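You operate a simulated robot arm through the tools that you are given. There is no shell and no other tool. Be economical: measure what you need, move in short steps, check, and stop when the job is done.

You are at the controls of a simulated robot arm. One attempt, no reset.

Task
Fill the yellow oiler to its line with the oil its label names.
Fine: shut the lid and put the can back. Set down upright: what you pick out.

The check looks at the end state, three seconds after you hand in, the way a careful person would. Anything else that was tipped, shoved, dropped, spilled or broken makes it a failure. Lids that push on must go on centred and level and be pressed home; caps that screw on are set level and turned clockwise until they are tight.

Robot
A 6-joint arm with a two-finger gripper on a trunk, on a base that drives. Base frame: it is fixed to the floor where the robot stands at the start and does not move with it; the origin is under the middle of the robot, x ahead of it, y to its left, z up. Units: m, degrees, N and s.
It reaches about 1.298 m from its shoulder. Its first joint turns from -149.0 to 149.0 degrees. Places, roughly: yellow oiler [1.1, 0.1, 1]; yellow oiler lid [1.1, 0.1, 1.2]. Payload 1.57 kg.
The TCP is the grasp point between the finger pads, 0.021 m short of the fingertips. In the tool frame z runs along the fingers and y along their closing line. Largest opening 0.07 m; the body of the gripper starts 0.05 m behind the TCP.
Orientation is told as [roll, pitch, yaw] about the base's x, y, z axes, in that order, counted from this pose: with the fingers straight down and closing along the base's y, the tool's x points along the base's -x, its y along +y and its z along -z.

Tools
- The arm moves only by the tool servo_tool. Its argument "commands" is one flat list of numbers, 7 for each row, row after row: the opening in per cent of the stroke, from 0 (shut) to 100 (fully open), then the shift along the base's x, y, z in units of 50 mm (1.0 is 50 mm), then the turn, a rotation vector about the base's x, y, z in units of 6 degrees (1.0 is 6 degrees). In form: [claw, x, y, z, rx, ry, rz, claw, x, y, z, rx, ry, rz, ...]. A call has 1 to 20 rows; each row shifts and turns the commanded pose from where the row before left it. A call with a number of a shift or a turn outside -1 to 1 is refused whole. Rows are played at 5 a second. More than 0.05 m and 8.6 degrees between two rows, or a gripper value outside its range, and nothing of the call is played. A pose out of reach is approached as far as the arm can. The call stops where the force on the tool passes 60 N (or 10 N more than at its start, if that is more) or the arm is blocked; 0.2 s more then pass. The fingers move at their own pace and stop on an object; they squeeze with about 24 N. The grip force told is the motor's: it shows also when the fingers shut on nothing. Time passes only in rows, and 0.2 s behind the last, so rows that do not move let the fingers close. It gives the time, the measured TCP pose, the force on the tool (base axes), the opening and the grip force at its end, in the units of the frame above (readings bear some noise), with the torque about the TCP (base axes, N m) and any sound that the robot's microphone picked up.
- Cameras (640 x 400 px; columns grow to the right, rows downward): "scene" is now at [0.0427, 0.1749, 1.6797]; the picture's right is [0.05, -1.00, 0.00], its down [-0.59, -0.03, -0.80] and it looks along [0.80, 0.04, -0.60] (base axes); focal length 292 px, centre (320, 200). "wrist" rides on the gripper at [0.079, 0.004, -0.081] in the tool frame; the picture's right is [-0.05, 1.00, 0.00], its down [-0.67, -0.04, -0.75] and it looks along [-0.74, -0.04, 0.67] (tool axes); focal length 256 px, centre (320, 200).
- snapshot(camera): a new picture of that camera. The clock stands still meanwhile.
- lift_body(by): slides the trunk up (or, below 0, down) by that many m; the arm and the scene camera ride with it, the base frame stays. It gives what a move gives, with no picture.
- drive_base(legs): drives the robot by 1 to 6 legs, each [ahead, turn to the left] in m and degrees, along the robot's own axes; the way and the turn of a leg run together, so that a leg with both is an arc; at most 1.5 m and 180 degrees a leg. The arm and the cameras ride along, it lands a little off, and it stops where it bumps. It gives what a move gives.
- aim_head(pan, tilt): turns the head with the scene camera to pan (to the left, within 155 degrees either way) and tilt (down, from -29 to 69), counted from straight ahead of the robot. It gives what a move gives.
- pixel_to_xyz(camera, pixels): for up to 12 pixels [column, row] of the newest picture of that camera ("zoom" is the newest enlarged one), the place [x, y, z] in the base frame of the surface seen there, good to about 0.002 m. The clock stands still meanwhile.
- close_up(camera, box): a new picture of the part [left, top, right, bottom] of that camera's present view, enlarged. The clock stands still meanwhile.
- sign_off(): hands the job in; it is judged then, once.

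Go step by step. Measure first, check grasps and placings, and put right what went wrong. The budget is 80 turns and 68 pictures, counting those below and the enlarged ones. Unless the task says otherwise, let go and move clear before handing in, and close with one line.

The tools are called after ">>>" by a JSON object that holds its "fn" and its "kwargs". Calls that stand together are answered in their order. servo_tool: Moves the arm, as the interface text tells. Its arguments: {"type":"object","properties":{"commands":{"type":"array"}},"required":["commands"]} The other tools are called the same way: lift_body (by) slides the trunk up or down; drive_base (legs) drives the base; aim_head (pan, tilt) turns the head that bears the scene camera; snapshot (camera) takes a picture; pixel_to_xyz (camera, pixels) gives the place of the surface under pixels of a picture; close_up (camera, box) takes an enlarged picture of a part of a camera's view; sign_off () hands the job in.

At the start:

```text
clock: 0.0
tool_pos: [0.7298, 0.0214, 1.0003]
tcp_rot: [0.0, 0.0, -0.1]
ft_force: [0.1, -0.1, 0.8]
wrist_torque: [-0.04, 0.04, 0.02]
grip_width: 0.07
gripper_force: 0.1
trunk travel left (down, up): [-0.681, 0.289]
robot x, y, heading: [0.0012, 0.002, 0.1]
head pan, tilt: [2.9, 36.5]
```

scene: 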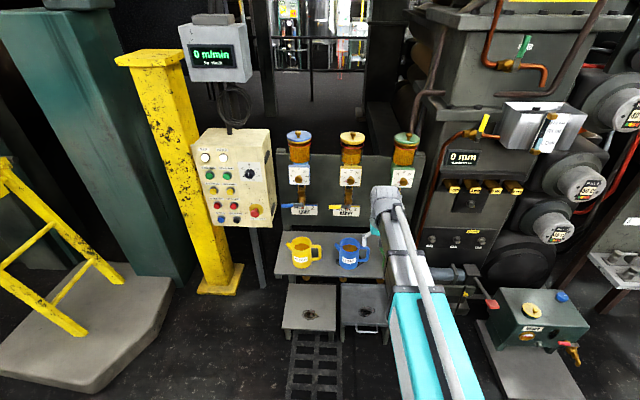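
wrist: 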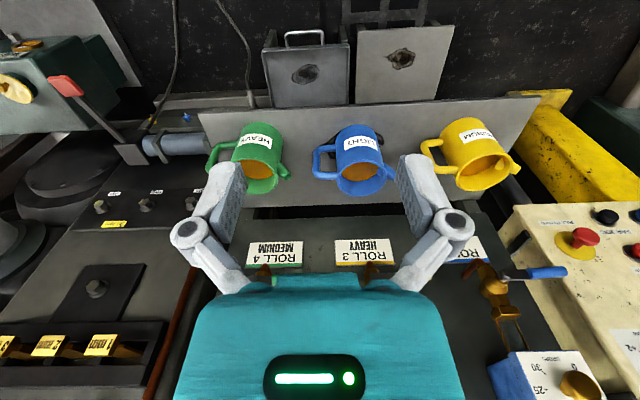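

The scene shows three oilers (about 298,150 / 352,148 / 405,150) above label plates and three cans on a shelf below. I'll zoom in to read the labels.

>>> {"fn": "close_up", "kwargs": {"camera": "scene", "box": [270, 120, 430, 220]}}

>>> {"fn": "close_up", "kwargs": {"camera": "scene", "box": [260, 200, 420, 300]}}

>>> {"fn": "close_up", "kwargs": {"camera": "wrist", "box": [190, 90, 530, 300]}}

```text
4.00 times, centred on (350, 170) of scene
```

zoom: 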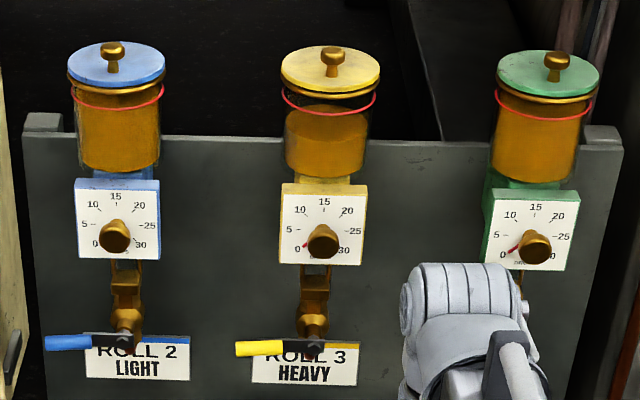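

```text
4.00 times, centred on (340, 250) of scene
```

zoom: 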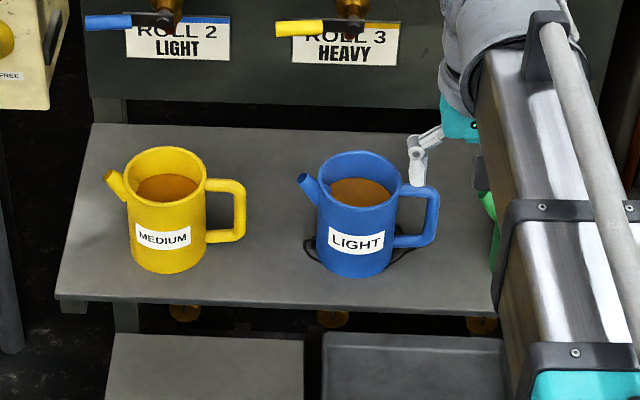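

```text
1.88 times, centred on (360, 195) of wrist
```

zoom: 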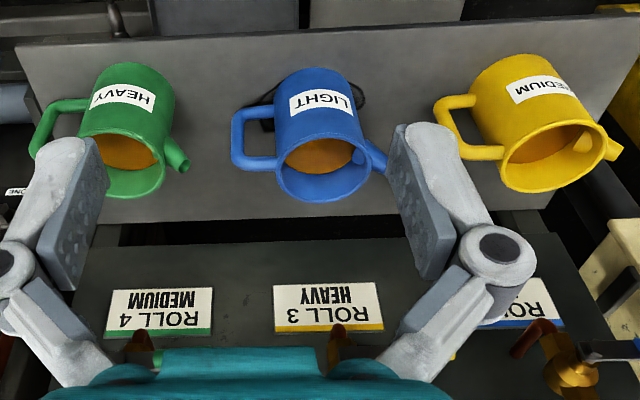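

The yellow oiler's plate reads ROLL 3 HEAVY, and the HEAVY can is the green one (the yellow can says MEDIUM). Next I'll measure the lid and the green can.

>>> {"fn": "pixel_to_xyz", "kwargs": {"camera": "scene", "pixels": [[353, 134], [352, 138], [341, 138], [364, 138], [352, 145], [352, 155], [352, 175], [297, 136], [413, 137], [343, 245], [320, 262]]}}

>>> {"fn": "pixel_to_xyz", "kwargs": {"camera": "wrist", "pixels": [[238, 145], [283, 148], [245, 188], [276, 190], [258, 172], [215, 152], [212, 170], [218, 162], [235, 155], [286, 175], [300, 170], [260, 125]]}}

>>> {"fn": "close_up", "kwargs": {"camera": "wrist", "box": [190, 105, 310, 205]}}

```text
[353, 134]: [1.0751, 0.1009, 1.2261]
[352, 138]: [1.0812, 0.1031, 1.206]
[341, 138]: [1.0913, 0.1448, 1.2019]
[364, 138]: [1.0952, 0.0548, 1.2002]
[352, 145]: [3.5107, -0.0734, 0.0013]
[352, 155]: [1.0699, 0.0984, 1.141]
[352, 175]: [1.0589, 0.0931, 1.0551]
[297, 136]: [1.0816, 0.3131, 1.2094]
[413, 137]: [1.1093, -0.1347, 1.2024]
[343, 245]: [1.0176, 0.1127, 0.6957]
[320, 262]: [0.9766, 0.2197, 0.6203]
```

```text
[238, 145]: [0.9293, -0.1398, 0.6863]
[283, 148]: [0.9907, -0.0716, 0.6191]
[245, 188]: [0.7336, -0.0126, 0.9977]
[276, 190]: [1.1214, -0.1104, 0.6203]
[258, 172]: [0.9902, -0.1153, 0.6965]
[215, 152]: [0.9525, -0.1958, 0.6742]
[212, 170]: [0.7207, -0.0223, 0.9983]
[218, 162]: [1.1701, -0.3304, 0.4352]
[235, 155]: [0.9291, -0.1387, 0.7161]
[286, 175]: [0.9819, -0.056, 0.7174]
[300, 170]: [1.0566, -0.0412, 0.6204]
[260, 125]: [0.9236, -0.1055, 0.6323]
```

```text
4.00 times, centred on (250, 155) of wrist
```

zoom: 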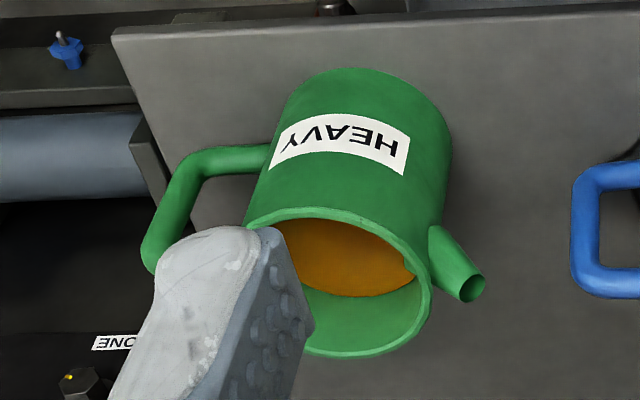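

The green can sits at about (0.965, -0.108) with its top near z 0.73, and the yellow lid is near (1.09, 0.10, 1.20). I'll raise the trunk to look into the oilers and see the shelf better.

>>> {"fn": "lift_body", "kwargs": {"by": 0.25}}

>>> {"fn": "snapshot", "kwargs": {"camera": "scene"}}

>>> {"fn": "snapshot", "kwargs": {"camera": "wrist"}}

```text
clock: 2.6
tool_pos: [0.7285, 0.0224, 1.2492]
tcp_rot: [-0.1, 0.0, 0.0]
ft_force: [0.8, -0.3, 0.3]
wrist_torque: [0.02, 0.01, 0.01]
grip_width: 0.07
gripper_force: 0.0
trunk travel left (down, up): [-0.931, 0.039]
robot x, y, heading: [0.0021, -0.0012, -0.0]
head pan, tilt: [2.9, 36.5]
```

```text
61 pictures are left
```

scene: 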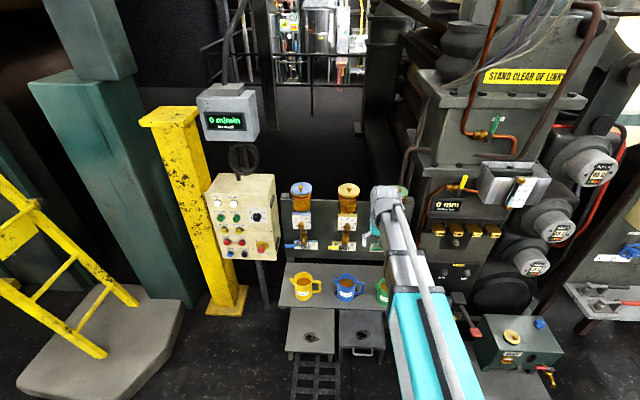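

```text
60 pictures are left
```

wrist: 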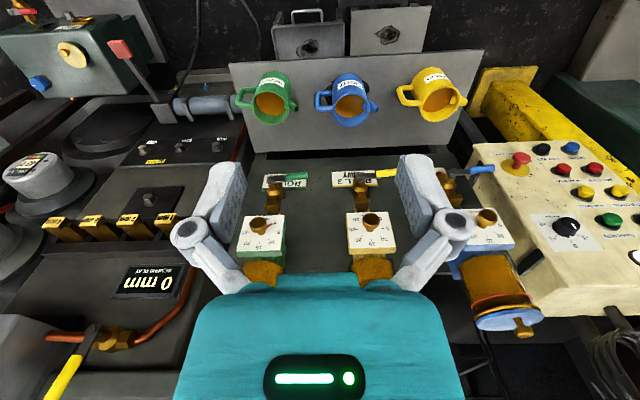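

The higher view shows all three cans on the shelf. I'll zoom in on the oilers and shelf and take measurements.

>>> {"fn": "close_up", "kwargs": {"camera": "scene", "box": [276, 170, 404, 250]}}

>>> {"fn": "pixel_to_xyz", "kwargs": {"camera": "wrist", "pixels": [[270, 86], [349, 92], [437, 95], [300, 130], [265, 128], [475, 65], [470, 58], [235, 66], [300, 90], [395, 95], [320, 52], [395, 40]]}}

>>> {"fn": "close_up", "kwargs": {"camera": "wrist", "box": [220, 40, 500, 215]}}

```text
5.00 times, centred on (340, 210) of scene
```

zoom: 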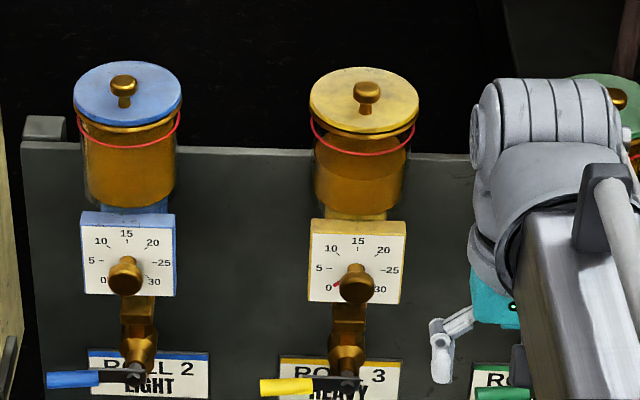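

```text
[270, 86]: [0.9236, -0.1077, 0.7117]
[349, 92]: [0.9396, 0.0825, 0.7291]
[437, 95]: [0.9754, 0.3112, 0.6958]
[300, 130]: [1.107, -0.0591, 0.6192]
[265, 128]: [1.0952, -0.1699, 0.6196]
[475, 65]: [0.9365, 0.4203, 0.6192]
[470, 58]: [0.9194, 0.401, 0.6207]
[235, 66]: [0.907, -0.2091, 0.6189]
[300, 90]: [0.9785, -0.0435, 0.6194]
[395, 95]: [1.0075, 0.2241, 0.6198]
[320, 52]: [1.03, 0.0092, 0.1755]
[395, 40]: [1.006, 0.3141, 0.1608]
```

```text
2.29 times, centred on (360, 128) of wrist
```

zoom: 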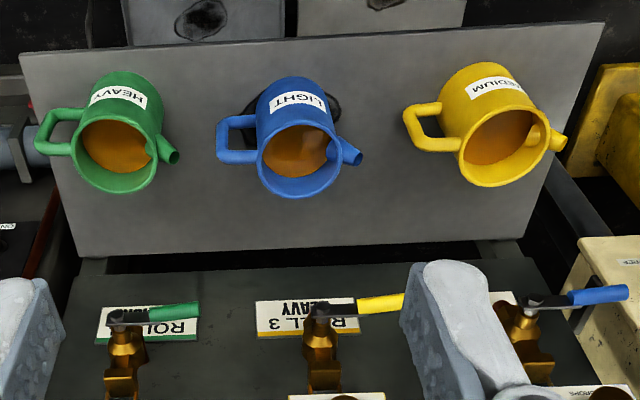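

The shelf is at z≈0.62, spanning x 0.91–1.13 and y -0.21 to 0.42. There may be space for the lid at about (1.05, 0.185), so I'll measure the levers, panel and neighbouring cans around it.

>>> {"fn": "pixel_to_xyz", "kwargs": {"camera": "zoom", "pixels": [[395, 302], [325, 310], [622, 293], [525, 300], [410, 110], [360, 155], [300, 320], [380, 260], [420, 252], [250, 300], [545, 150], [330, 250]]}}

>>> {"fn": "pixel_to_xyz", "kwargs": {"camera": "wrist", "pixels": [[370, 218], [350, 215], [395, 215], [375, 265], [260, 225], [500, 320], [523, 328], [360, 195], [355, 180], [236, 100], [240, 104], [295, 108]]}}

```text
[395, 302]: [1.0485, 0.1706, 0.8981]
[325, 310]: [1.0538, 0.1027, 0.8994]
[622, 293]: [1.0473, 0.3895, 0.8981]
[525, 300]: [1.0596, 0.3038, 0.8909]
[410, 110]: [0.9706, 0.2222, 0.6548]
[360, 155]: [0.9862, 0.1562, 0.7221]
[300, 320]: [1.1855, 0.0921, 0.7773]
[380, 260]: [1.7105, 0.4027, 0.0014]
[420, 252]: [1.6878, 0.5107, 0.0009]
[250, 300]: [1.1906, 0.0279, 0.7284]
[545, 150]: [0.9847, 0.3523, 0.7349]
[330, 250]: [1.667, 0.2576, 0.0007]
```

```text
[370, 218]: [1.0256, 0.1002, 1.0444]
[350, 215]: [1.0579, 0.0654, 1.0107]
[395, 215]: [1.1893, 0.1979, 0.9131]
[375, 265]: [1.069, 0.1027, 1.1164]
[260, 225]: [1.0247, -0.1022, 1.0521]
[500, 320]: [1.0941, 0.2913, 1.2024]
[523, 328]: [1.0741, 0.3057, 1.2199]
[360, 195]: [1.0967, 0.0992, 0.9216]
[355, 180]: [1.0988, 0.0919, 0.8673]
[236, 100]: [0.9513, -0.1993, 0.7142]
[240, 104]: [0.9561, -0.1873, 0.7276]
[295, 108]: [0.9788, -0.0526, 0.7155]
```

The panel face is back at x≈1.19, and the yellow lever's tip reaches (1.05, 0.17, 0.90), so there is room behind the cans at about (1.045, 0.2). I'll raise the arm and line it up in front of the yellow lid for a precise look.

>>> {"fn": "servo_tool", "kwargs": {"commands": [100, 0, 0.5, 1, 0, 0, 0, 100, 0, 0.5, 1, 0, 0, 0, 100, 0, 0.55, 1, 0, 0, 0]}}

>>> {"fn": "snapshot", "kwargs": {"camera": "wrist"}}

```text
refused: row 1 steps farther than a row can; nothing moved
```

```text
57 pictures are left
```

wrist: 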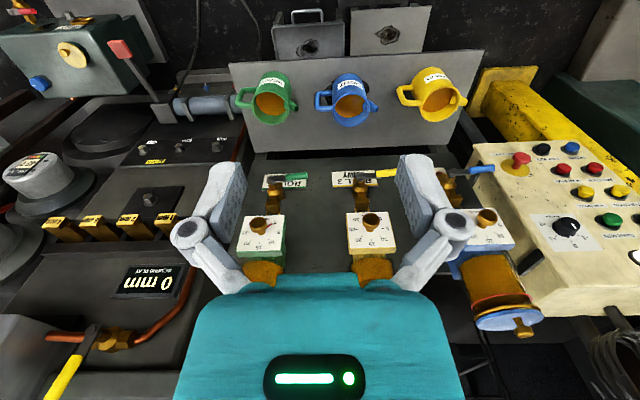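

That combined step was longer than 50 mm and was refused, so I'll split it.

>>> {"fn": "servo_tool", "kwargs": {"commands": [100, 0, 0.4, 0.9, 0, 0, 0, 100, 0, 0.4, 0.9, 0, 0, 0, 100, 0, 0.4, 0.9, 0, 0, 0, 100, 0, 0.36, 0.9, 0, 0, 0]}}

>>> {"fn": "snapshot", "kwargs": {"camera": "wrist"}}

```text
clock: 3.6
tool_pos: [0.7275, 0.0977, 1.2496]
tcp_rot: [0.1, 0.0, -0.1]
ft_force: [-0.6, -0.2, -0.1]
wrist_torque: [-0.02, 0.03, 0.0]
grip_width: 0.0697
gripper_force: 0.1
out of reach, approached as far as the arm can: row 1, 2, 3, 4
trunk travel left (down, up): [-0.931, 0.039]
robot x, y, heading: [-0.0006, -0.0015, 0.0]
head pan, tilt: [2.9, 36.5]
```

```text
56 pictures are left
```

wrist: 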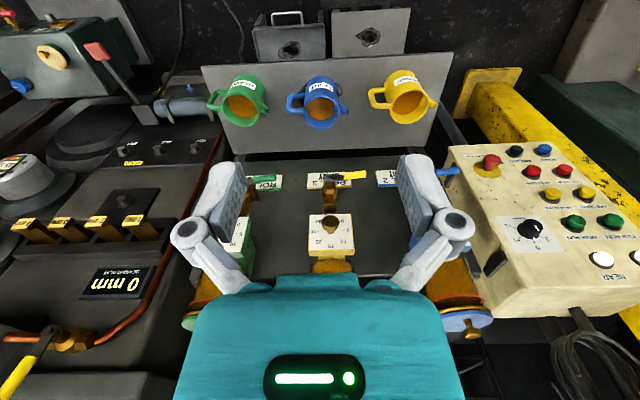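

The arm tops out at z≈1.25 with the fingers straight down. Tilting the fingers forward should bring the lid within reach, so I'll tilt 60° about −y and see where it ends up.

>>> {"fn": "servo_tool", "kwargs": {"commands": [100, 0, 0, 0, 0, -1, 0, 100, 0, 0, 0, 0, -1, 0, 100, 0, 0, 0, 0, -1, 0, 100, 0, 0, 0, 0, -1, 0, 100, 0, 0, 0, 0, -1, 0, 100, 0, 0, 0, 0, -1, 0, 100, 0, 0, 0, 0, -1, 0, 100, 0, 0, 0, 0, -1, 0, 100, 0, 0, 0, 0, -1, 0, 100, 0, 0, 0, 0, -1, 0]}}

>>> {"fn": "snapshot", "kwargs": {"camera": "wrist"}}

>>> {"fn": "snapshot", "kwargs": {"camera": "scene"}}

```text
clock: 5.8
tool_pos: [0.7293, 0.0952, 1.3437]
tcp_rot: [0.1, -60.1, -0.1]
ft_force: [0.0, 0.0, -1.2]
wrist_torque: [0.01, 0.01, 0.02]
grip_width: 0.0699
gripper_force: 0.1
out of reach, approached as far as the arm can: row 2, 3, 4, 5, 6, 7, 8, 9, 10
trunk travel left (down, up): [-0.931, 0.039]
robot x, y, heading: [0.0, 0.0033, 0.1]
head pan, tilt: [2.9, 36.5]
```

```text
55 pictures are left
```

wrist: 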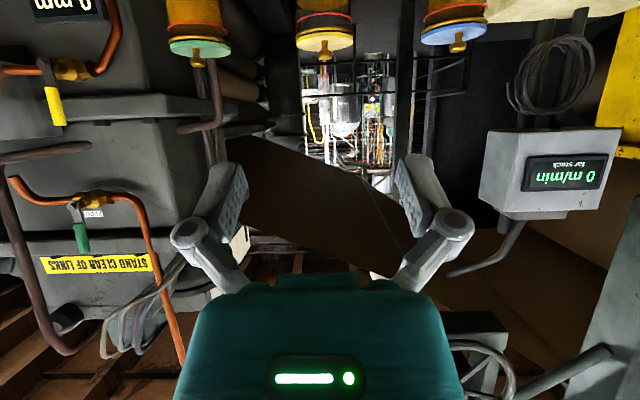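

```text
54 pictures are left
```

scene: 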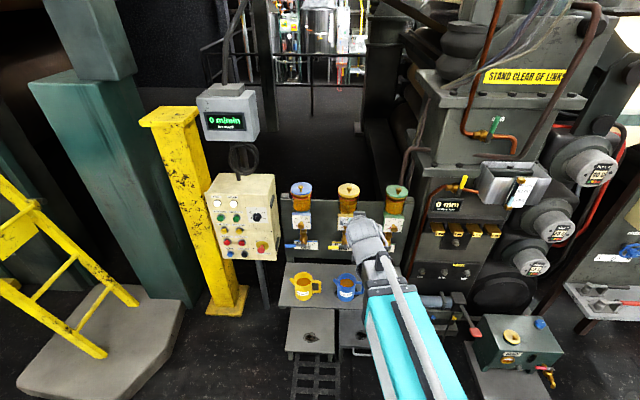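

The tilt works, and the yellow lid's knob shows at wrist pixel (325,57). I'll zoom in and measure it.

>>> {"fn": "close_up", "kwargs": {"camera": "wrist", "box": [280, 0, 376, 60]}}

>>> {"fn": "close_up", "kwargs": {"camera": "scene", "box": [316, 170, 380, 210]}}

>>> {"fn": "pixel_to_xyz", "kwargs": {"camera": "zoom", "pixels": [[325, 155], [325, 170], [325, 195], [218, 200], [430, 200], [325, 133], [325, 260], [210, 290], [325, 320], [440, 290], [325, 345]]}}

```text
6.67 times, centred on (328, 30) of wrist
```

zoom: 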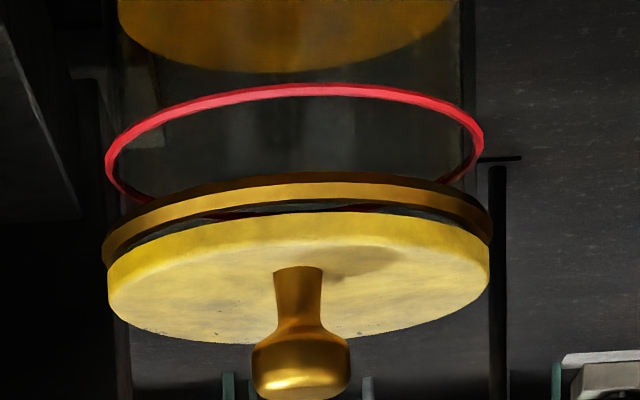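

```text
10.00 times, centred on (348, 190) of scene
```

zoom: 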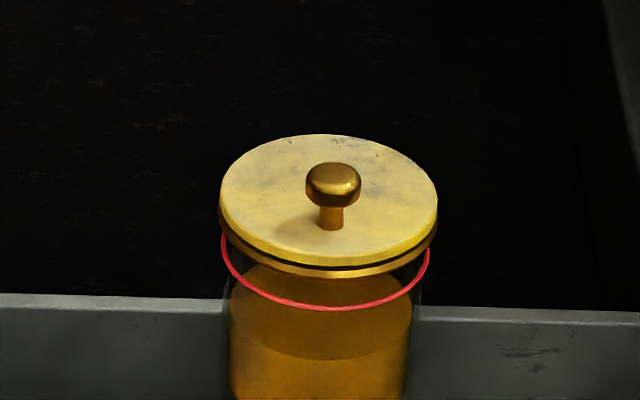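

```text
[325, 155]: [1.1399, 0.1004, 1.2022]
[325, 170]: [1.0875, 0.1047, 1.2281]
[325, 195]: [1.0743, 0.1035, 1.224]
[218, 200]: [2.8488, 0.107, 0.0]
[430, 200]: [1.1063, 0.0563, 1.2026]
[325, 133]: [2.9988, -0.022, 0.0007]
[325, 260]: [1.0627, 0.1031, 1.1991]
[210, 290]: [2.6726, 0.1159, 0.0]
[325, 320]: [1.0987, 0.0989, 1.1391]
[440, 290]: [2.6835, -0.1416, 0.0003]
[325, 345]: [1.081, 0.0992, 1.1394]
```

Whether the knob is centred decides if this lid lifts off or is hinged at the back. I'll measure the lid's extents more carefully.

>>> {"fn": "pixel_to_xyz", "kwargs": {"camera": "zoom", "pixels": [[330, 137], [330, 142], [330, 250], [330, 245], [330, 228], [226, 190], [432, 190], [330, 262], [330, 272], [310, 140], [318, 215], [307, 185]]}}

>>> {"fn": "close_up", "kwargs": {"camera": "scene", "box": [332, 180, 364, 200]}}

```text
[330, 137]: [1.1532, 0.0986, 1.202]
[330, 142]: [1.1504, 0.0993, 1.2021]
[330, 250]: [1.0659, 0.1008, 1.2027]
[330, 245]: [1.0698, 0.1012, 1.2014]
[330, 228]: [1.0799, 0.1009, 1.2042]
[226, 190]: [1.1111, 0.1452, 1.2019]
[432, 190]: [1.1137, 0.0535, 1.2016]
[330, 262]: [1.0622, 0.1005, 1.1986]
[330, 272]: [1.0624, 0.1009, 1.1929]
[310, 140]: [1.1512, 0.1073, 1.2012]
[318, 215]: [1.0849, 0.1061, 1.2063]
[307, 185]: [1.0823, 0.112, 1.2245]
```

```text
16.00 times, centred on (348, 190) of scene
```

zoom: 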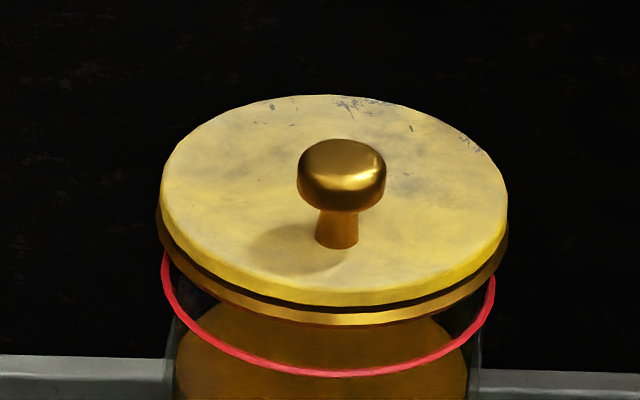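

The lid spans x 1.063–1.154 but its knob sits forward at x≈1.086, so it is almost certainly hinged at the back (x≈1.155). To swing it I need the arm high and able to rotate, so I'll test the reach above the oiler.

>>> {"fn": "lift_body", "kwargs": {"by": 0.038}}

>>> {"fn": "servo_tool", "kwargs": {"commands": [100, 0.95, 0, 0, 0, 0, 0, 100, 0.95, 0, 0, 0, 0, 0, 100, 0.95, 0, 0, 0, 0, 0, 100, 0.95, 0, 0, 0, 0, 0, 100, 0.95, 0, 0, 0, 0, 0, 100, 0.95, 0, 0, 0, 0, 0]}}

>>> {"fn": "servo_tool", "kwargs": {"commands": [100, 0, 0, 0, 0, 1, 0, 100, 0, 0, 0, 0, 1, 0, 100, 0, 0, 0, 0, 1, 0, 100, 0, 0, 0, 0, 1, 0, 100, 0, 0, 0, 0, 1, 0, 100, 0, 0, 0, 0, 1, 0]}}

```text
clock: 6.6
tool_pos: [0.7292, 0.0953, 1.3795]
tcp_rot: [0.0, -60.0, 0.0]
ft_force: [0.0, 0.2, -0.3]
wrist_torque: [-0.01, 0.03, 0.0]
grip_width: 0.0699
gripper_force: 0.0
trunk travel left (down, up): [-0.969, 0.001]
robot x, y, heading: [-0.0014, -0.0029, 0.3]
head pan, tilt: [2.9, 36.5]
```

```text
clock: 8.0
tool_pos: [1.0144, 0.0938, 1.3809]
tcp_rot: [0.0, -60.0, -0.2]
ft_force: [-0.3, -0.5, 0.4]
wrist_torque: [-0.03, 0.01, 0.01]
grip_width: 0.0699
gripper_force: 0.0
out of reach, approached as far as the arm can: row 2
trunk travel left (down, up): [-0.969, 0.001]
robot x, y, heading: [-0.0002, 0.0003, 0.2]
head pan, tilt: [2.9, 36.5]
```

```text
clock: 9.4
tool_pos: [1.0139, 0.0963, 1.3036]
tcp_rot: [0.0, -23.8, 0.0]
ft_force: [-0.2, -0.8, 0.1]
wrist_torque: [-0.01, 0.02, -0.01]
grip_width: 0.0697
gripper_force: 0.0
out of reach, approached as far as the arm can: row 1, 2, 3, 4, 5, 6
trunk travel left (down, up): [-0.969, 0.001]
robot x, y, heading: [-0.0012, 0.0019, -0.1]
head pan, tilt: [2.9, 36.5]
```

The arm can hold the high poses: z 1.30 at 24° tilt. I'll go back to the 60° tilt and check the commanded pose before approaching the knob at (1.086, 0.1005, 1.220).

>>> {"fn": "servo_tool", "kwargs": {"commands": [100, -0.2, 0, 0, 0, -1, 0, 100, -0.2, 0, 0, 0, -1, 0, 100, -0.2, 0, 0, 0, -1, 0, 100, 0, 0, 0, 0, -1, 0, 100, 0, 0, 0, 0, -1, 0, 100, 0, 0, 0, 0, -1, 0]}}

```text
clock: 10.8
tool_pos: [0.9843, 0.0958, 1.3803]
tcp_rot: [0.1, -60.0, -0.1]
ft_force: [0.3, -0.6, 0.0]
wrist_torque: [0.0, 0.0, 0.0]
grip_width: 0.0699
gripper_force: 0.2
out of reach, approached as far as the arm can: row 1, 2, 3, 4, 5, 6
trunk travel left (down, up): [-0.969, 0.001]
robot x, y, heading: [0.0008, 0.0029, 0.0]
head pan, tilt: [2.9, 36.5]
```

>>> {"fn": "servo_tool", "kwargs": {"commands": [100, 0, 0.05, -0.9, 0, 0, 0, 100, 0, 0.05, -0.9, 0, 0, 0]}}

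```text
clock: 11.4
tool_pos: [0.9862, 0.0985, 1.3807]
tcp_rot: [0.1, -59.8, 0.1]
ft_force: [-0.2, -0.5, -1.4]
wrist_torque: [0.01, 0.0, 0.0]
grip_width: 0.07
gripper_force: 0.0
out of reach, approached as far as the arm can: row 1, 2
trunk travel left (down, up): [-0.969, 0.001]
robot x, y, heading: [0.0024, -0.0016, 0.0]
head pan, tilt: [2.9, 36.5]
```

>>> {"fn": "servo_tool", "kwargs": {"commands": [100, 0, 0.03, -0.9, 0, 0, 0]}}

```text
clock: 11.8
tool_pos: [0.9867, 0.0983, 1.3811]
tcp_rot: [-0.1, -59.9, 0.0]
ft_force: [-0.5, -0.4, -0.3]
wrist_torque: [-0.01, 0.0, 0.01]
grip_width: 0.0702
gripper_force: 0.1
out of reach, approached as far as the arm can: row 1
trunk travel left (down, up): [-0.969, 0.001]
robot x, y, heading: [0.0004, 0.0022, 0.1]
head pan, tilt: [2.9, 36.5]
```

>>> {"fn": "servo_tool", "kwargs": {"commands": [100, 0, 0, -0.9, 0, 0, 0]}}

```text
clock: 12.2
tool_pos: [0.9868, 0.0983, 1.3801]
tcp_rot: [0.1, -59.8, 0.1]
ft_force: [0.5, -0.1, -1.0]
wrist_torque: [-0.02, -0.04, 0.01]
grip_width: 0.0699
gripper_force: 0.0
out of reach, approached as far as the arm can: row 1
trunk travel left (down, up): [-0.969, 0.001]
robot x, y, heading: [-0.0007, -0.0002, 0.1]
head pan, tilt: [2.9, 36.5]
```

>>> {"fn": "servo_tool", "kwargs": {"commands": [100, 0, 0, -0.9, 0, 0, 0, 100, 0, 0, -0.9, 0, 0, 0]}}

```text
clock: 12.8
tool_pos: [0.9861, 0.0991, 1.381]
tcp_rot: [0.0, -59.8, 0.1]
ft_force: [1.0, -0.4, 0.0]
wrist_torque: [0.02, 0.01, 0.0]
grip_width: 0.0701
gripper_force: 0.0
out of reach, approached as far as the arm can: row 1, 2
trunk travel left (down, up): [-0.969, 0.001]
robot x, y, heading: [-0.0017, -0.0001, 0.0]
head pan, tilt: [2.9, 36.5]
```

z never changed, either up or down: the wrist height is fixed to the trunk, so vertical moves come only from lift_body (tilting moves the TCP as z = W − 0.187·cos t). I'll turn the fingers straight down above the knob.

>>> {"fn": "servo_tool", "kwargs": {"commands": [100, 0.2, 0.006, 0, 0, 1, 0, 100, 0.2, 0.006, 0, 0, 1, 0, 100, 0.2, 0.006, 0, 0, 1, 0, 100, 0.2, 0, 0, 0, 1, 0, 100, 0.2, 0, 0, 0, 1, 0, 100, 0.2, 0, 0, 0, 1, 0, 100, 0.2, 0, 0, 0, 1, 0, 100, 0.2, 0, 0, 0, 1, 0, 100, 0.2, 0, 0, 0, 1, 0, 100, 0.2, 0, 0, 0, 1, 0]}}

>>> {"fn": "snapshot", "kwargs": {"camera": "wrist"}}

>>> {"fn": "snapshot", "kwargs": {"camera": "scene"}}

```text
clock: 15.0
tool_pos: [1.0861, 0.0996, 1.2884]
tcp_rot: [-0.1, 0.2, 0.0]
ft_force: [0.3, 0.0, -0.8]
wrist_torque: [-0.01, 0.0, 0.05]
grip_width: 0.0699
gripper_force: 0.0
out of reach, approached as far as the arm can: row 1, 2, 3, 4, 5, 6, 7, 8, 10
trunk travel left (down, up): [-0.969, 0.001]
robot x, y, heading: [0.0029, 0.0009, -0.2]
head pan, tilt: [2.9, 36.5]
```

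```text
50 pictures are left
```

wrist: 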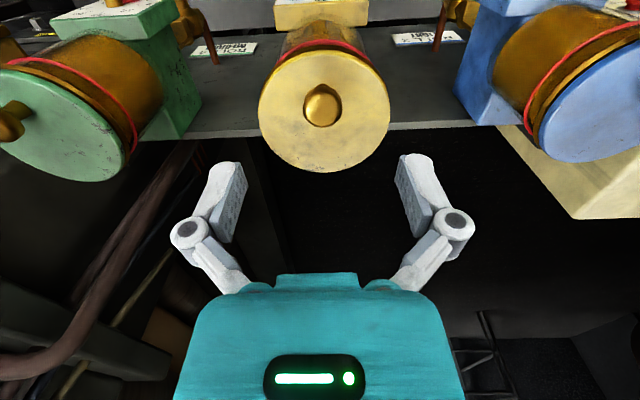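

```text
49 pictures are left
```

scene: 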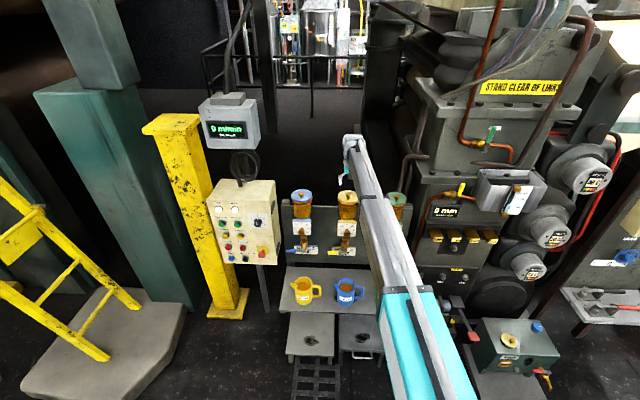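

The arm is a telescoping one, which explains the fixed height. I'll zoom in on the lid in the wrist view and measure it.

>>> {"fn": "close_up", "kwargs": {"camera": "wrist", "box": [245, 15, 405, 180]}}

>>> {"fn": "pixel_to_xyz", "kwargs": {"camera": "wrist", "pixels": [[321, 104], [306, 104], [337, 104], [321, 90], [325, 168], [318, 56], [262, 110], [386, 110], [325, 150]]}}

```text
2.42 times, centred on (325, 98) of wrist
```

zoom: 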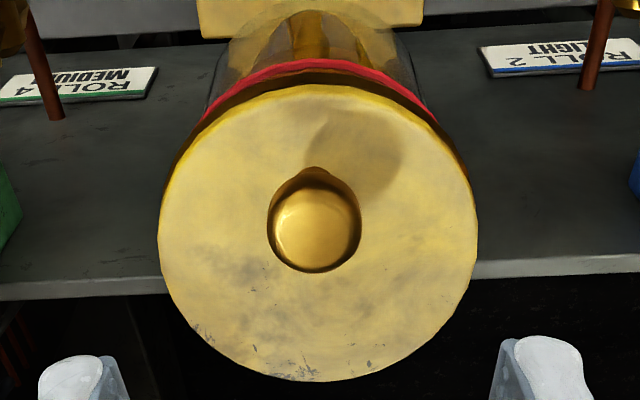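

```text
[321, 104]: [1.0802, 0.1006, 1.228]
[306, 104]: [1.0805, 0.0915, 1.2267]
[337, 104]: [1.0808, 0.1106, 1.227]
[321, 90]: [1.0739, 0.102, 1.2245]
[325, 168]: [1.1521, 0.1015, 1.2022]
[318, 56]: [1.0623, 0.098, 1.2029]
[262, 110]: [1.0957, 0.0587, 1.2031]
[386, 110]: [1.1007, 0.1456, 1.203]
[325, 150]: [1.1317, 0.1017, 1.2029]
```

The knob head is centred at about (1.085, 0.101). I'll lower until just the fingertip pads straddle it, then close.

>>> {"fn": "lift_body", "kwargs": {"by": -0.057}}

>>> {"fn": "servo_tool", "kwargs": {"commands": [60, -0.03, 0.03, 0, 0, 0, 0, 20, 0, 0, 0, 0, 0, 0, 0, 0, 0, 0, 0, 0, 0, 0, 0, 0, 0, 0, 0, 0, 0, 0, 0, 0, 0, 0, 0]}}

```text
clock: 16.0
tool_pos: [1.0851, 0.0987, 1.2303]
tcp_rot: [-0.1, 0.1, 0.0]
ft_force: [0.0, -0.4, 0.1]
wrist_torque: [0.03, -0.01, -0.02]
grip_width: 0.07
gripper_force: 0.0
trunk travel left (down, up): [-0.912, 0.058]
robot x, y, heading: [0.0004, -0.0007, 0.0]
head pan, tilt: [2.9, 36.5]
```

```text
clock: 17.2
tool_pos: [1.0851, 0.0995, 1.2311]
tcp_rot: [0.0, 0.0, 0.0]
ft_force: [0.0, -1.9, 1.1]
wrist_torque: [-0.07, 0.05, 0.02]
grip_width: 0.0226
gripper_force: 32.4
trunk travel left (down, up): [-0.912, 0.058]
robot x, y, heading: [-0.0023, -0.0017, 0.1]
head pan, tilt: [2.9, 36.5]
```

The knob is held, with 22.6 mm between the fingers. I'll swing it through the first ~20° of the hinge arc by tilting the tool, which raises the knob, and look at the result.

>>> {"fn": "servo_tool", "kwargs": {"commands": [0, -0.016, 0, 0, 0, -1, 0, 0, 0, 0, 0, 0, -1, 0, 0, 0.024, 0, 0, 0, -1, 0, 0, 0.06, 0, 0, 0, -1, 0, 0, 0.064, 0, 0, 0, -0.6, 0]}}

>>> {"fn": "close_up", "kwargs": {"camera": "wrist", "box": [200, 0, 440, 240]}}

>>> {"fn": "close_up", "kwargs": {"camera": "scene", "box": [310, 160, 390, 240]}}

```text
clock: 18.4
tool_pos: [1.0916, 0.101, 1.2529]
tcp_rot: [0.1, -27.7, 0.0]
ft_force: [-3.8, -2.2, -3.3]
wrist_torque: [-0.06, 0.35, -0.04]
grip_width: 0.023
gripper_force: 32.0
out of reach, approached as far as the arm can: row 2, 3, 4, 5
trunk travel left (down, up): [-0.912, 0.058]
robot x, y, heading: [-0.0001, -0.0029, 0.1]
head pan, tilt: [2.9, 36.5]
```

```text
1.67 times, centred on (320, 120) of wrist
```

zoom: 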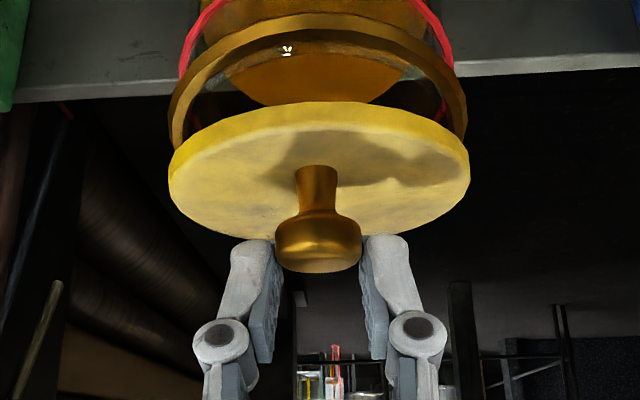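

```text
5.00 times, centred on (350, 200) of scene
```

zoom: 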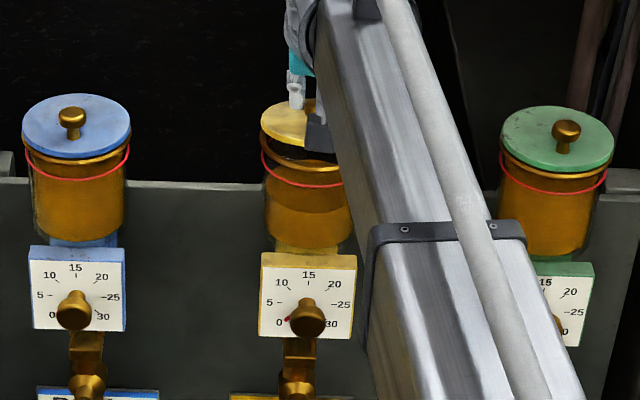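

The lid is hinged and follows the swing with only a few newtons of force. I'll continue along the arc to about 60°.

>>> {"fn": "servo_tool", "kwargs": {"commands": [0, 0.077, 0, 0, 0, -0.45, 0, 0, 0.077, 0, 0, 0, -0.45, 0, 0, 0.096, 0, 0, 0, -0.333, 0, 0, 0.096, 0, 0, 0, -0.333, 0, 0, 0.109, 0, 0, 0, -0.233, 0, 0, 0.109, 0, 0, 0, -0.233, 0, 0, 0.119, 0, 0, 0, -0.142, 0, 0, 0.119, 0, 0, 0, -0.142, 0]}}

>>> {"fn": "close_up", "kwargs": {"camera": "wrist", "box": [200, 0, 440, 240]}}

```text
clock: 20.2
tool_pos: [1.1319, 0.1011, 1.2775]
tcp_rot: [0.0, -41.4, -0.1]
ft_force: [-0.3, -0.1, 0.0]
wrist_torque: [-0.01, 0.02, 0.01]
grip_width: 0.0001
gripper_force: 28.2
out of reach, approached as far as the arm can: row 1, 2, 4, 6, 8
trunk travel left (down, up): [-0.912, 0.058]
robot x, y, heading: [-0.0016, 0.0008, 0.0]
head pan, tilt: [2.9, 36.5]
```

```text
1.67 times, centred on (320, 120) of wrist
```

zoom: 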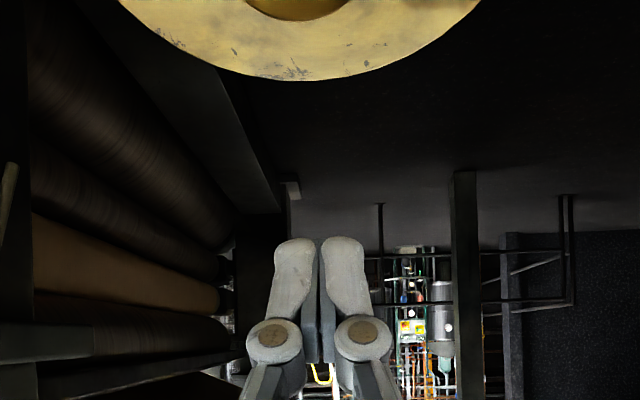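

The knob slipped out of the tips partway (opening 0.0001) and the lid fell shut. I'll rise clear, return above the knob, check it, and regrip deeper.

>>> {"fn": "lift_body", "kwargs": {"by": 0.055}}

>>> {"fn": "servo_tool", "kwargs": {"commands": [100, -0.133, 0, 0, 0, 1, 0, 100, -0.133, 0, 0, 0, 1, 0, 100, -0.133, 0, 0, 0, 1, 0, 100, -0.133, 0, 0, 0, 1, 0, 100, -0.133, 0, 0, 0, 1, 0, 100, -0.133, 0, 0, 0, 1, 0, 100, -0.133, 0, 0, 0, 0.9, 0]}}

>>> {"fn": "close_up", "kwargs": {"camera": "wrist", "box": [245, 15, 405, 180]}}

```text
clock: 21.1
tool_pos: [1.131, 0.0996, 1.3318]
tcp_rot: [0.1, -41.4, 0.0]
ft_force: [0.6, 0.3, -0.2]
wrist_torque: [-0.01, -0.04, 0.01]
grip_width: 0.0
gripper_force: 28.8
trunk travel left (down, up): [-0.967, 0.003]
robot x, y, heading: [0.0005, -0.0022, 0.0]
head pan, tilt: [2.9, 36.5]
```

```text
clock: 22.7
tool_pos: [1.0859, 0.0994, 1.2864]
tcp_rot: [0.0, 0.1, 0.0]
ft_force: [-0.6, -1.2, 0.6]
wrist_torque: [-0.02, -0.02, 0.0]
grip_width: 0.07
gripper_force: 0.0
out of reach, approached as far as the arm can: row 1, 2, 3, 4, 5, 7
trunk travel left (down, up): [-0.967, 0.003]
robot x, y, heading: [0.0006, -0.0004, 0.2]
head pan, tilt: [2.9, 36.5]
```

```text
2.42 times, centred on (325, 98) of wrist
```

zoom: 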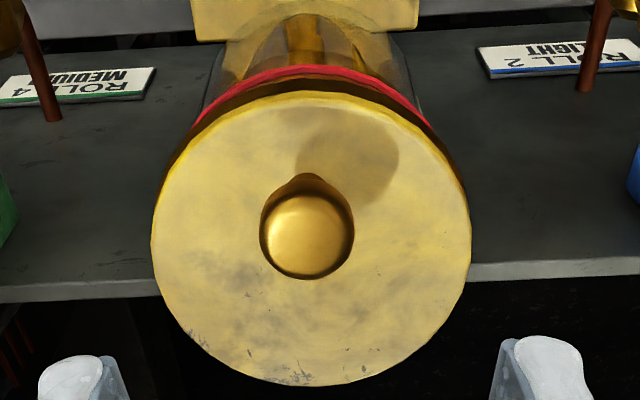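

The lid is shut again and looks undisturbed. I'll grip deeper this time and take the arc in shorter phases, watching the force.

>>> {"fn": "lift_body", "kwargs": {"by": -0.0612}}

>>> {"fn": "servo_tool", "kwargs": {"commands": [60, -0.02, 0.02, 0, 0, 0, 0, 20, 0, 0, 0, 0, 0, 0, 0, 0, 0, 0, 0, 0, 0, 0, 0, 0, 0, 0, 0, 0, 0, 0, 0, 0, 0, 0, 0]}}

>>> {"fn": "servo_tool", "kwargs": {"commands": [0, -0.004, 0, 0, 0, -1, 0, 0, 0.012, 0, 0, 0, -1, 0, 0, 0.036, 0, 0, 0, -1, 0, 0, 0.068, 0, 0, 0, -1, 0, 0, 0.06, 0, 0, 0, -0.5, 0, 0, 0.06, 0, 0, 0, -0.5, 0]}}

```text
clock: 23.8
tool_pos: [1.0875, 0.0996, 1.2258]
tcp_rot: [0.0, -0.1, 0.1]
ft_force: [0.4, 0.1, 0.0]
wrist_torque: [0.01, 0.0, 0.04]
grip_width: 0.0701
gripper_force: 0.1
trunk travel left (down, up): [-0.906, 0.064]
robot x, y, heading: [-0.0012, -0.0016, 0.1]
head pan, tilt: [2.9, 36.5]
```

```text
clock: 24.9
tool_pos: [1.0854, 0.1003, 1.2255]
tcp_rot: [0.1, 0.0, -0.1]
ft_force: [0.2, -5.1, 1.0]
wrist_torque: [-0.08, 0.02, 0.01]
grip_width: 0.0223
gripper_force: 32.7
trunk travel left (down, up): [-0.906, 0.064]
robot x, y, heading: [-0.0042, 0.0023, 0.0]
head pan, tilt: [2.9, 36.5]
```

```text
clock: 26.4
tool_pos: [1.0978, 0.1009, 1.2498]
tcp_rot: [0.0, -30.1, -0.2]
ft_force: [-1.8, -12.7, -4.7]
wrist_torque: [-0.12, 0.36, 0.02]
grip_width: 0.0192
gripper_force: 31.8
out of reach, approached as far as the arm can: row 2, 3, 4, 5, 6
trunk travel left (down, up): [-0.906, 0.064]
robot x, y, heading: [-0.0034, -0.0018, -0.1]
head pan, tilt: [2.9, 36.5]
```

The opening narrowed to 19 mm, so the knob may be slipping again. I'll take a look.

>>> {"fn": "close_up", "kwargs": {"camera": "wrist", "box": [200, 0, 440, 240]}}

>>> {"fn": "pixel_to_xyz", "kwargs": {"camera": "zoom", "pixels": [[320, 105], [320, 130], [320, 190], [320, 210], [320, 230], [320, 260]]}}

```text
1.67 times, centred on (320, 120) of wrist
```

zoom: 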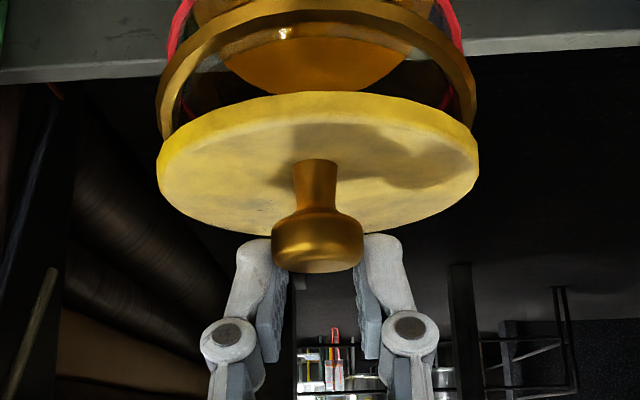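

```text
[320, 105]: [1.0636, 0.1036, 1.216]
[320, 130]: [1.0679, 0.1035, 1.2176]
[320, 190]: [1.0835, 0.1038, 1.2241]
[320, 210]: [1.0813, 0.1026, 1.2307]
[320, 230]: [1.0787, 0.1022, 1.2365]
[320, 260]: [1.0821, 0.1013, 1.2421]
```

The measurements show the lid was not hinged: its front edge is up at z≈1.217 and it tilts along with my tool, so it is a free lift-off lid with an off-centre knob. I'll raise the trunk first, then bring the tool vertical to level the lid.

>>> {"fn": "lift_body", "kwargs": {"by": 0.062}}

>>> {"fn": "servo_tool", "kwargs": {"commands": [0, -0.05, 0, 0, 0, 0.5, 0, 0, -0.05, 0, 0, 0, 0.5, 0, 0, -0.05, 0, 0, 0, 0.5, 0, 0, -0.05, 0, 0, 0, 0.5, 0, 0, -0.05, 0, 0, 0, 0.5, 0, 0, 0, 0, 0, 0, 0.5, 0, 0, 0, 0, 0, 0, 0.5, 0, 0, 0, 0, 0, 0, 0.5, 0, 0, 0, 0, 0, 0, 0.5, 0, 0, 0, 0, 0, 0, 0.5, 0]}}

>>> {"fn": "snapshot", "kwargs": {"camera": "wrist"}}

>>> {"fn": "close_up", "kwargs": {"camera": "scene", "box": [290, 130, 430, 230]}}

```text
clock: 27.4
tool_pos: [1.0968, 0.102, 1.3115]
tcp_rot: [0.0, -30.0, 0.0]
ft_force: [0.8, 0.2, 0.0]
wrist_torque: [-0.02, 0.04, -0.01]
grip_width: 0.0
gripper_force: 28.8
trunk travel left (down, up): [-0.968, 0.002]
robot x, y, heading: [0.0006, -0.0017, -0.2]
head pan, tilt: [2.9, 36.5]
```

```text
clock: 29.6
tool_pos: [1.0819, 0.1021, 1.2856]
tcp_rot: [0.0, 0.1, 0.0]
ft_force: [0.0, -1.1, -0.1]
wrist_torque: [-0.01, 0.0, -0.01]
grip_width: 0.0001
gripper_force: 28.6
out of reach, approached as far as the arm can: row 1, 2, 3, 5, 7
trunk travel left (down, up): [-0.968, 0.002]
robot x, y, heading: [-0.0048, 0.0015, 0.1]
head pan, tilt: [2.9, 36.5]
```

```text
42 pictures are left
```

wrist: 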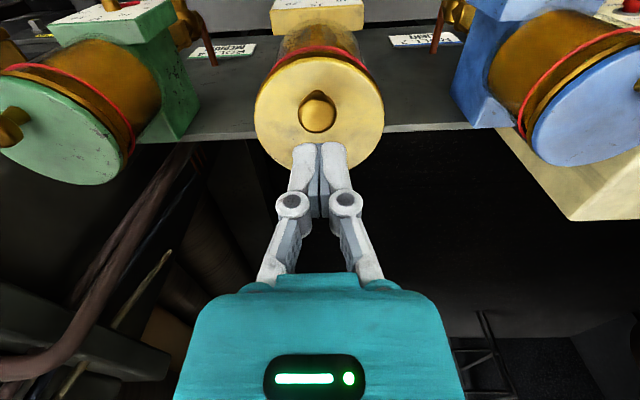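

```text
4.00 times, centred on (360, 180) of scene
```

zoom: 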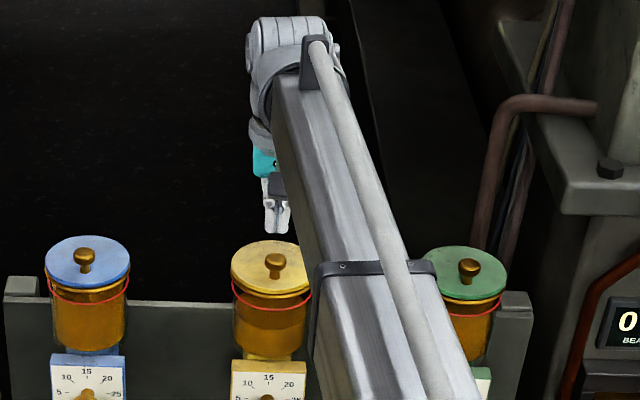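

The knob slipped again and the lid dropped exactly back onto its seat. From the ellipse shapes it had only opened about 12° about a rear hinge, and my tilting was spinning the knob in the grip. I'll regrip without spin: deeper, then lift straight by the trunk in small steps and read the force.

>>> {"fn": "servo_tool", "kwargs": {"commands": [100, 0.07, -0.02, 0, 0, 0, 0, 100, 0, 0, 0, 0, 0, 0, 100, 0, 0, 0, 0, 0, 0]}}

>>> {"fn": "lift_body", "kwargs": {"by": -0.0625}}

>>> {"fn": "servo_tool", "kwargs": {"commands": [60, 0, 0, 0, 0, 0, 0, 20, 0, 0, 0, 0, 0, 0, 0, 0, 0, 0, 0, 0, 0, 0, 0, 0, 0, 0, 0, 0, 0, 0, 0, 0, 0, 0, 0]}}

>>> {"fn": "lift_body", "kwargs": {"by": 0.008}}

```text
clock: 30.4
tool_pos: [1.0874, 0.1013, 1.2862]
tcp_rot: [0.0, 0.0, 0.0]
ft_force: [0.6, -0.5, 0.7]
wrist_torque: [0.0, 0.05, -0.03]
grip_width: 0.0697
gripper_force: 0.1
trunk travel left (down, up): [-0.968, 0.002]
robot x, y, heading: [-0.001, -0.0009, -0.4]
head pan, tilt: [2.9, 36.5]
```

```text
clock: 31.4
tool_pos: [1.0866, 0.1019, 1.224]
tcp_rot: [0.0, 0.0, 0.1]
ft_force: [0.0, -0.5, 0.0]
wrist_torque: [-0.02, -0.03, 0.01]
grip_width: 0.0699
gripper_force: 0.1
trunk travel left (down, up): [-0.906, 0.064]
robot x, y, heading: [0.0, -0.0036, 0.0]
head pan, tilt: [2.9, 36.5]
```

```text
clock: 32.6
tool_pos: [1.0876, 0.0998, 1.2246]
tcp_rot: [0.0, 0.0, 0.1]
ft_force: [0.8, -4.8, 0.5]
wrist_torque: [-0.02, 0.01, -0.01]
grip_width: 0.0227
gripper_force: 31.8
trunk travel left (down, up): [-0.906, 0.064]
robot x, y, heading: [0.0001, -0.0008, 0.4]
head pan, tilt: [2.9, 36.5]
```

```text
clock: 33.2
tool_pos: [1.0891, 0.1011, 1.2308]
tcp_rot: [0.1, 0.0, 0.0]
ft_force: [2.0, -5.0, -8.2]
wrist_torque: [-0.04, 0.48, 0.01]
grip_width: 0.0225
gripper_force: 32.4
trunk travel left (down, up): [-0.914, 0.056]
robot x, y, heading: [-0.0002, 0.001, -0.5]
head pan, tilt: [2.9, 36.5]
```

The pinch resists spin strongly (0.48 N·m), so the tool has to rotate with the lid rather than against it. I'll keep the grip and follow the hinge arc while turning the tool +y with the lid; with the trunk at this height the wrist needs no lift.

>>> {"fn": "servo_tool", "kwargs": {"commands": [0, 0.034, 0, 0, 0, 0.3, 0, 0, 0.038, 0, 0, 0, 1, 0, 0, 0.038, 0, 0, 0, 1, 0, 0, 0.074, 0, 0, 0, 0.92, 0, 0, 0.08, 0, 0, 0, 0.68, 0, 0, 0.073, 0, 0, 0, 0.42, 0, 0, 0.073, 0, 0, 0, 0.42, 0, 0, 0.102, 0, 0, 0, 0.367, 0, 0, 0.102, 0, 0, 0, 0.367, 0]}}

>>> {"fn": "snapshot", "kwargs": {"camera": "wrist"}}

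>>> {"fn": "close_up", "kwargs": {"camera": "scene", "box": [290, 130, 430, 230]}}

```text
clock: 35.2
tool_pos: [1.0786, 0.0979, 1.2482]
tcp_rot: [0.1, 25.3, 0.0]
ft_force: [1.1, 0.2, 0.2]
wrist_torque: [-0.03, 0.01, 0.0]
grip_width: 0.0
gripper_force: 28.6
out of reach, approached as far as the arm can: row 3, 4, 5, 6, 7, 8, 9
trunk travel left (down, up): [-0.914, 0.056]
robot x, y, heading: [0.0032, 0.0003, -0.1]
head pan, tilt: [2.9, 36.5]
```

```text
40 pictures are left
```

wrist: 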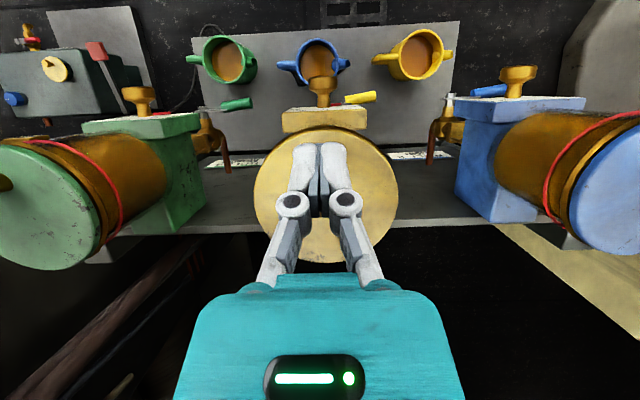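

```text
4.00 times, centred on (360, 180) of scene
```

zoom: 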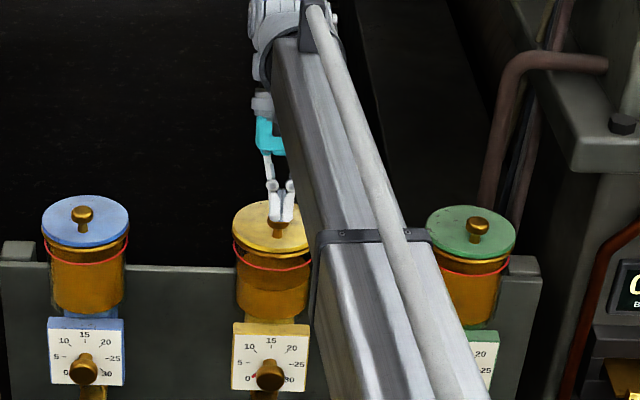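

The boom ran out of reach in x (the wrist stopped at about 1.16), so the grip pulled off. I need the base closer: I'll rise, retract, and drive ahead 0.2 m.

>>> {"fn": "lift_body", "kwargs": {"by": 0.055}}

>>> {"fn": "servo_tool", "kwargs": {"commands": [100, -0.7, 0.04, 0, 0, -0.84, 0, 100, -0.7, 0, 0, 0, -0.84, 0, 100, -0.7, 0, 0, 0, -0.84, 0, 100, -0.7, 0, 0, 0, -0.84, 0, 100, -0.7, 0, 0, 0, -0.84, 0]}}

>>> {"fn": "drive_base", "kwargs": {"legs": [[0.2, 0]]}}

>>> {"fn": "snapshot", "kwargs": {"camera": "wrist"}}

```text
clock: 36.1
tool_pos: [1.0781, 0.0994, 1.3047]
tcp_rot: [0.0, 25.3, 0.1]
ft_force: [-0.4, 0.3, 0.0]
wrist_torque: [-0.02, -0.04, -0.01]
grip_width: 0.0003
gripper_force: 29.0
trunk travel left (down, up): [-0.969, 0.001]
robot x, y, heading: [-0.0017, -0.0003, 0.2]
head pan, tilt: [2.9, 36.5]
```

```text
clock: 37.3
tool_pos: [0.8997, 0.0994, 1.2881]
tcp_rot: [0.0, -0.1, 0.1]
ft_force: [-0.5, 0.9, 0.4]
wrist_torque: [0.01, -0.02, -0.01]
grip_width: 0.0701
gripper_force: 0.0
out of reach, approached as far as the arm can: row 1, 2, 3, 4
trunk travel left (down, up): [-0.969, 0.001]
robot x, y, heading: [0.0006, 0.0021, -0.0]
head pan, tilt: [2.9, 36.5]
```

```text
clock: 39.1
tool_pos: [1.1045, 0.1006, 1.2866]
tcp_rot: [0.0, 0.1, 0.1]
ft_force: [0.3, -0.4, 0.3]
wrist_torque: [0.05, 0.08, -0.01]
grip_width: 0.07
gripper_force: 0.1
trunk travel left (down, up): [-0.969, 0.001]
robot x, y, heading: [0.2061, 0.0001, -0.0]
head pan, tilt: [2.9, 36.5]
```

```text
38 pictures are left
```

wrist: 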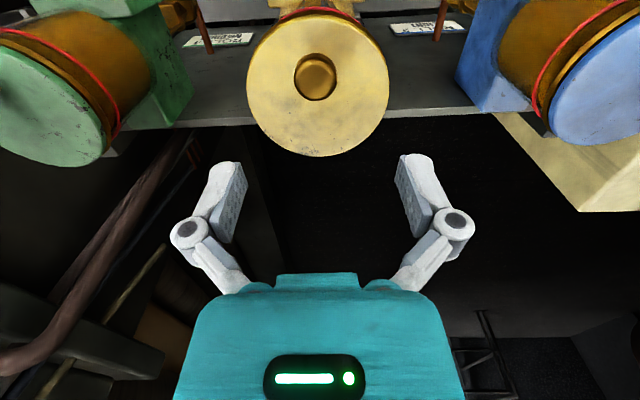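

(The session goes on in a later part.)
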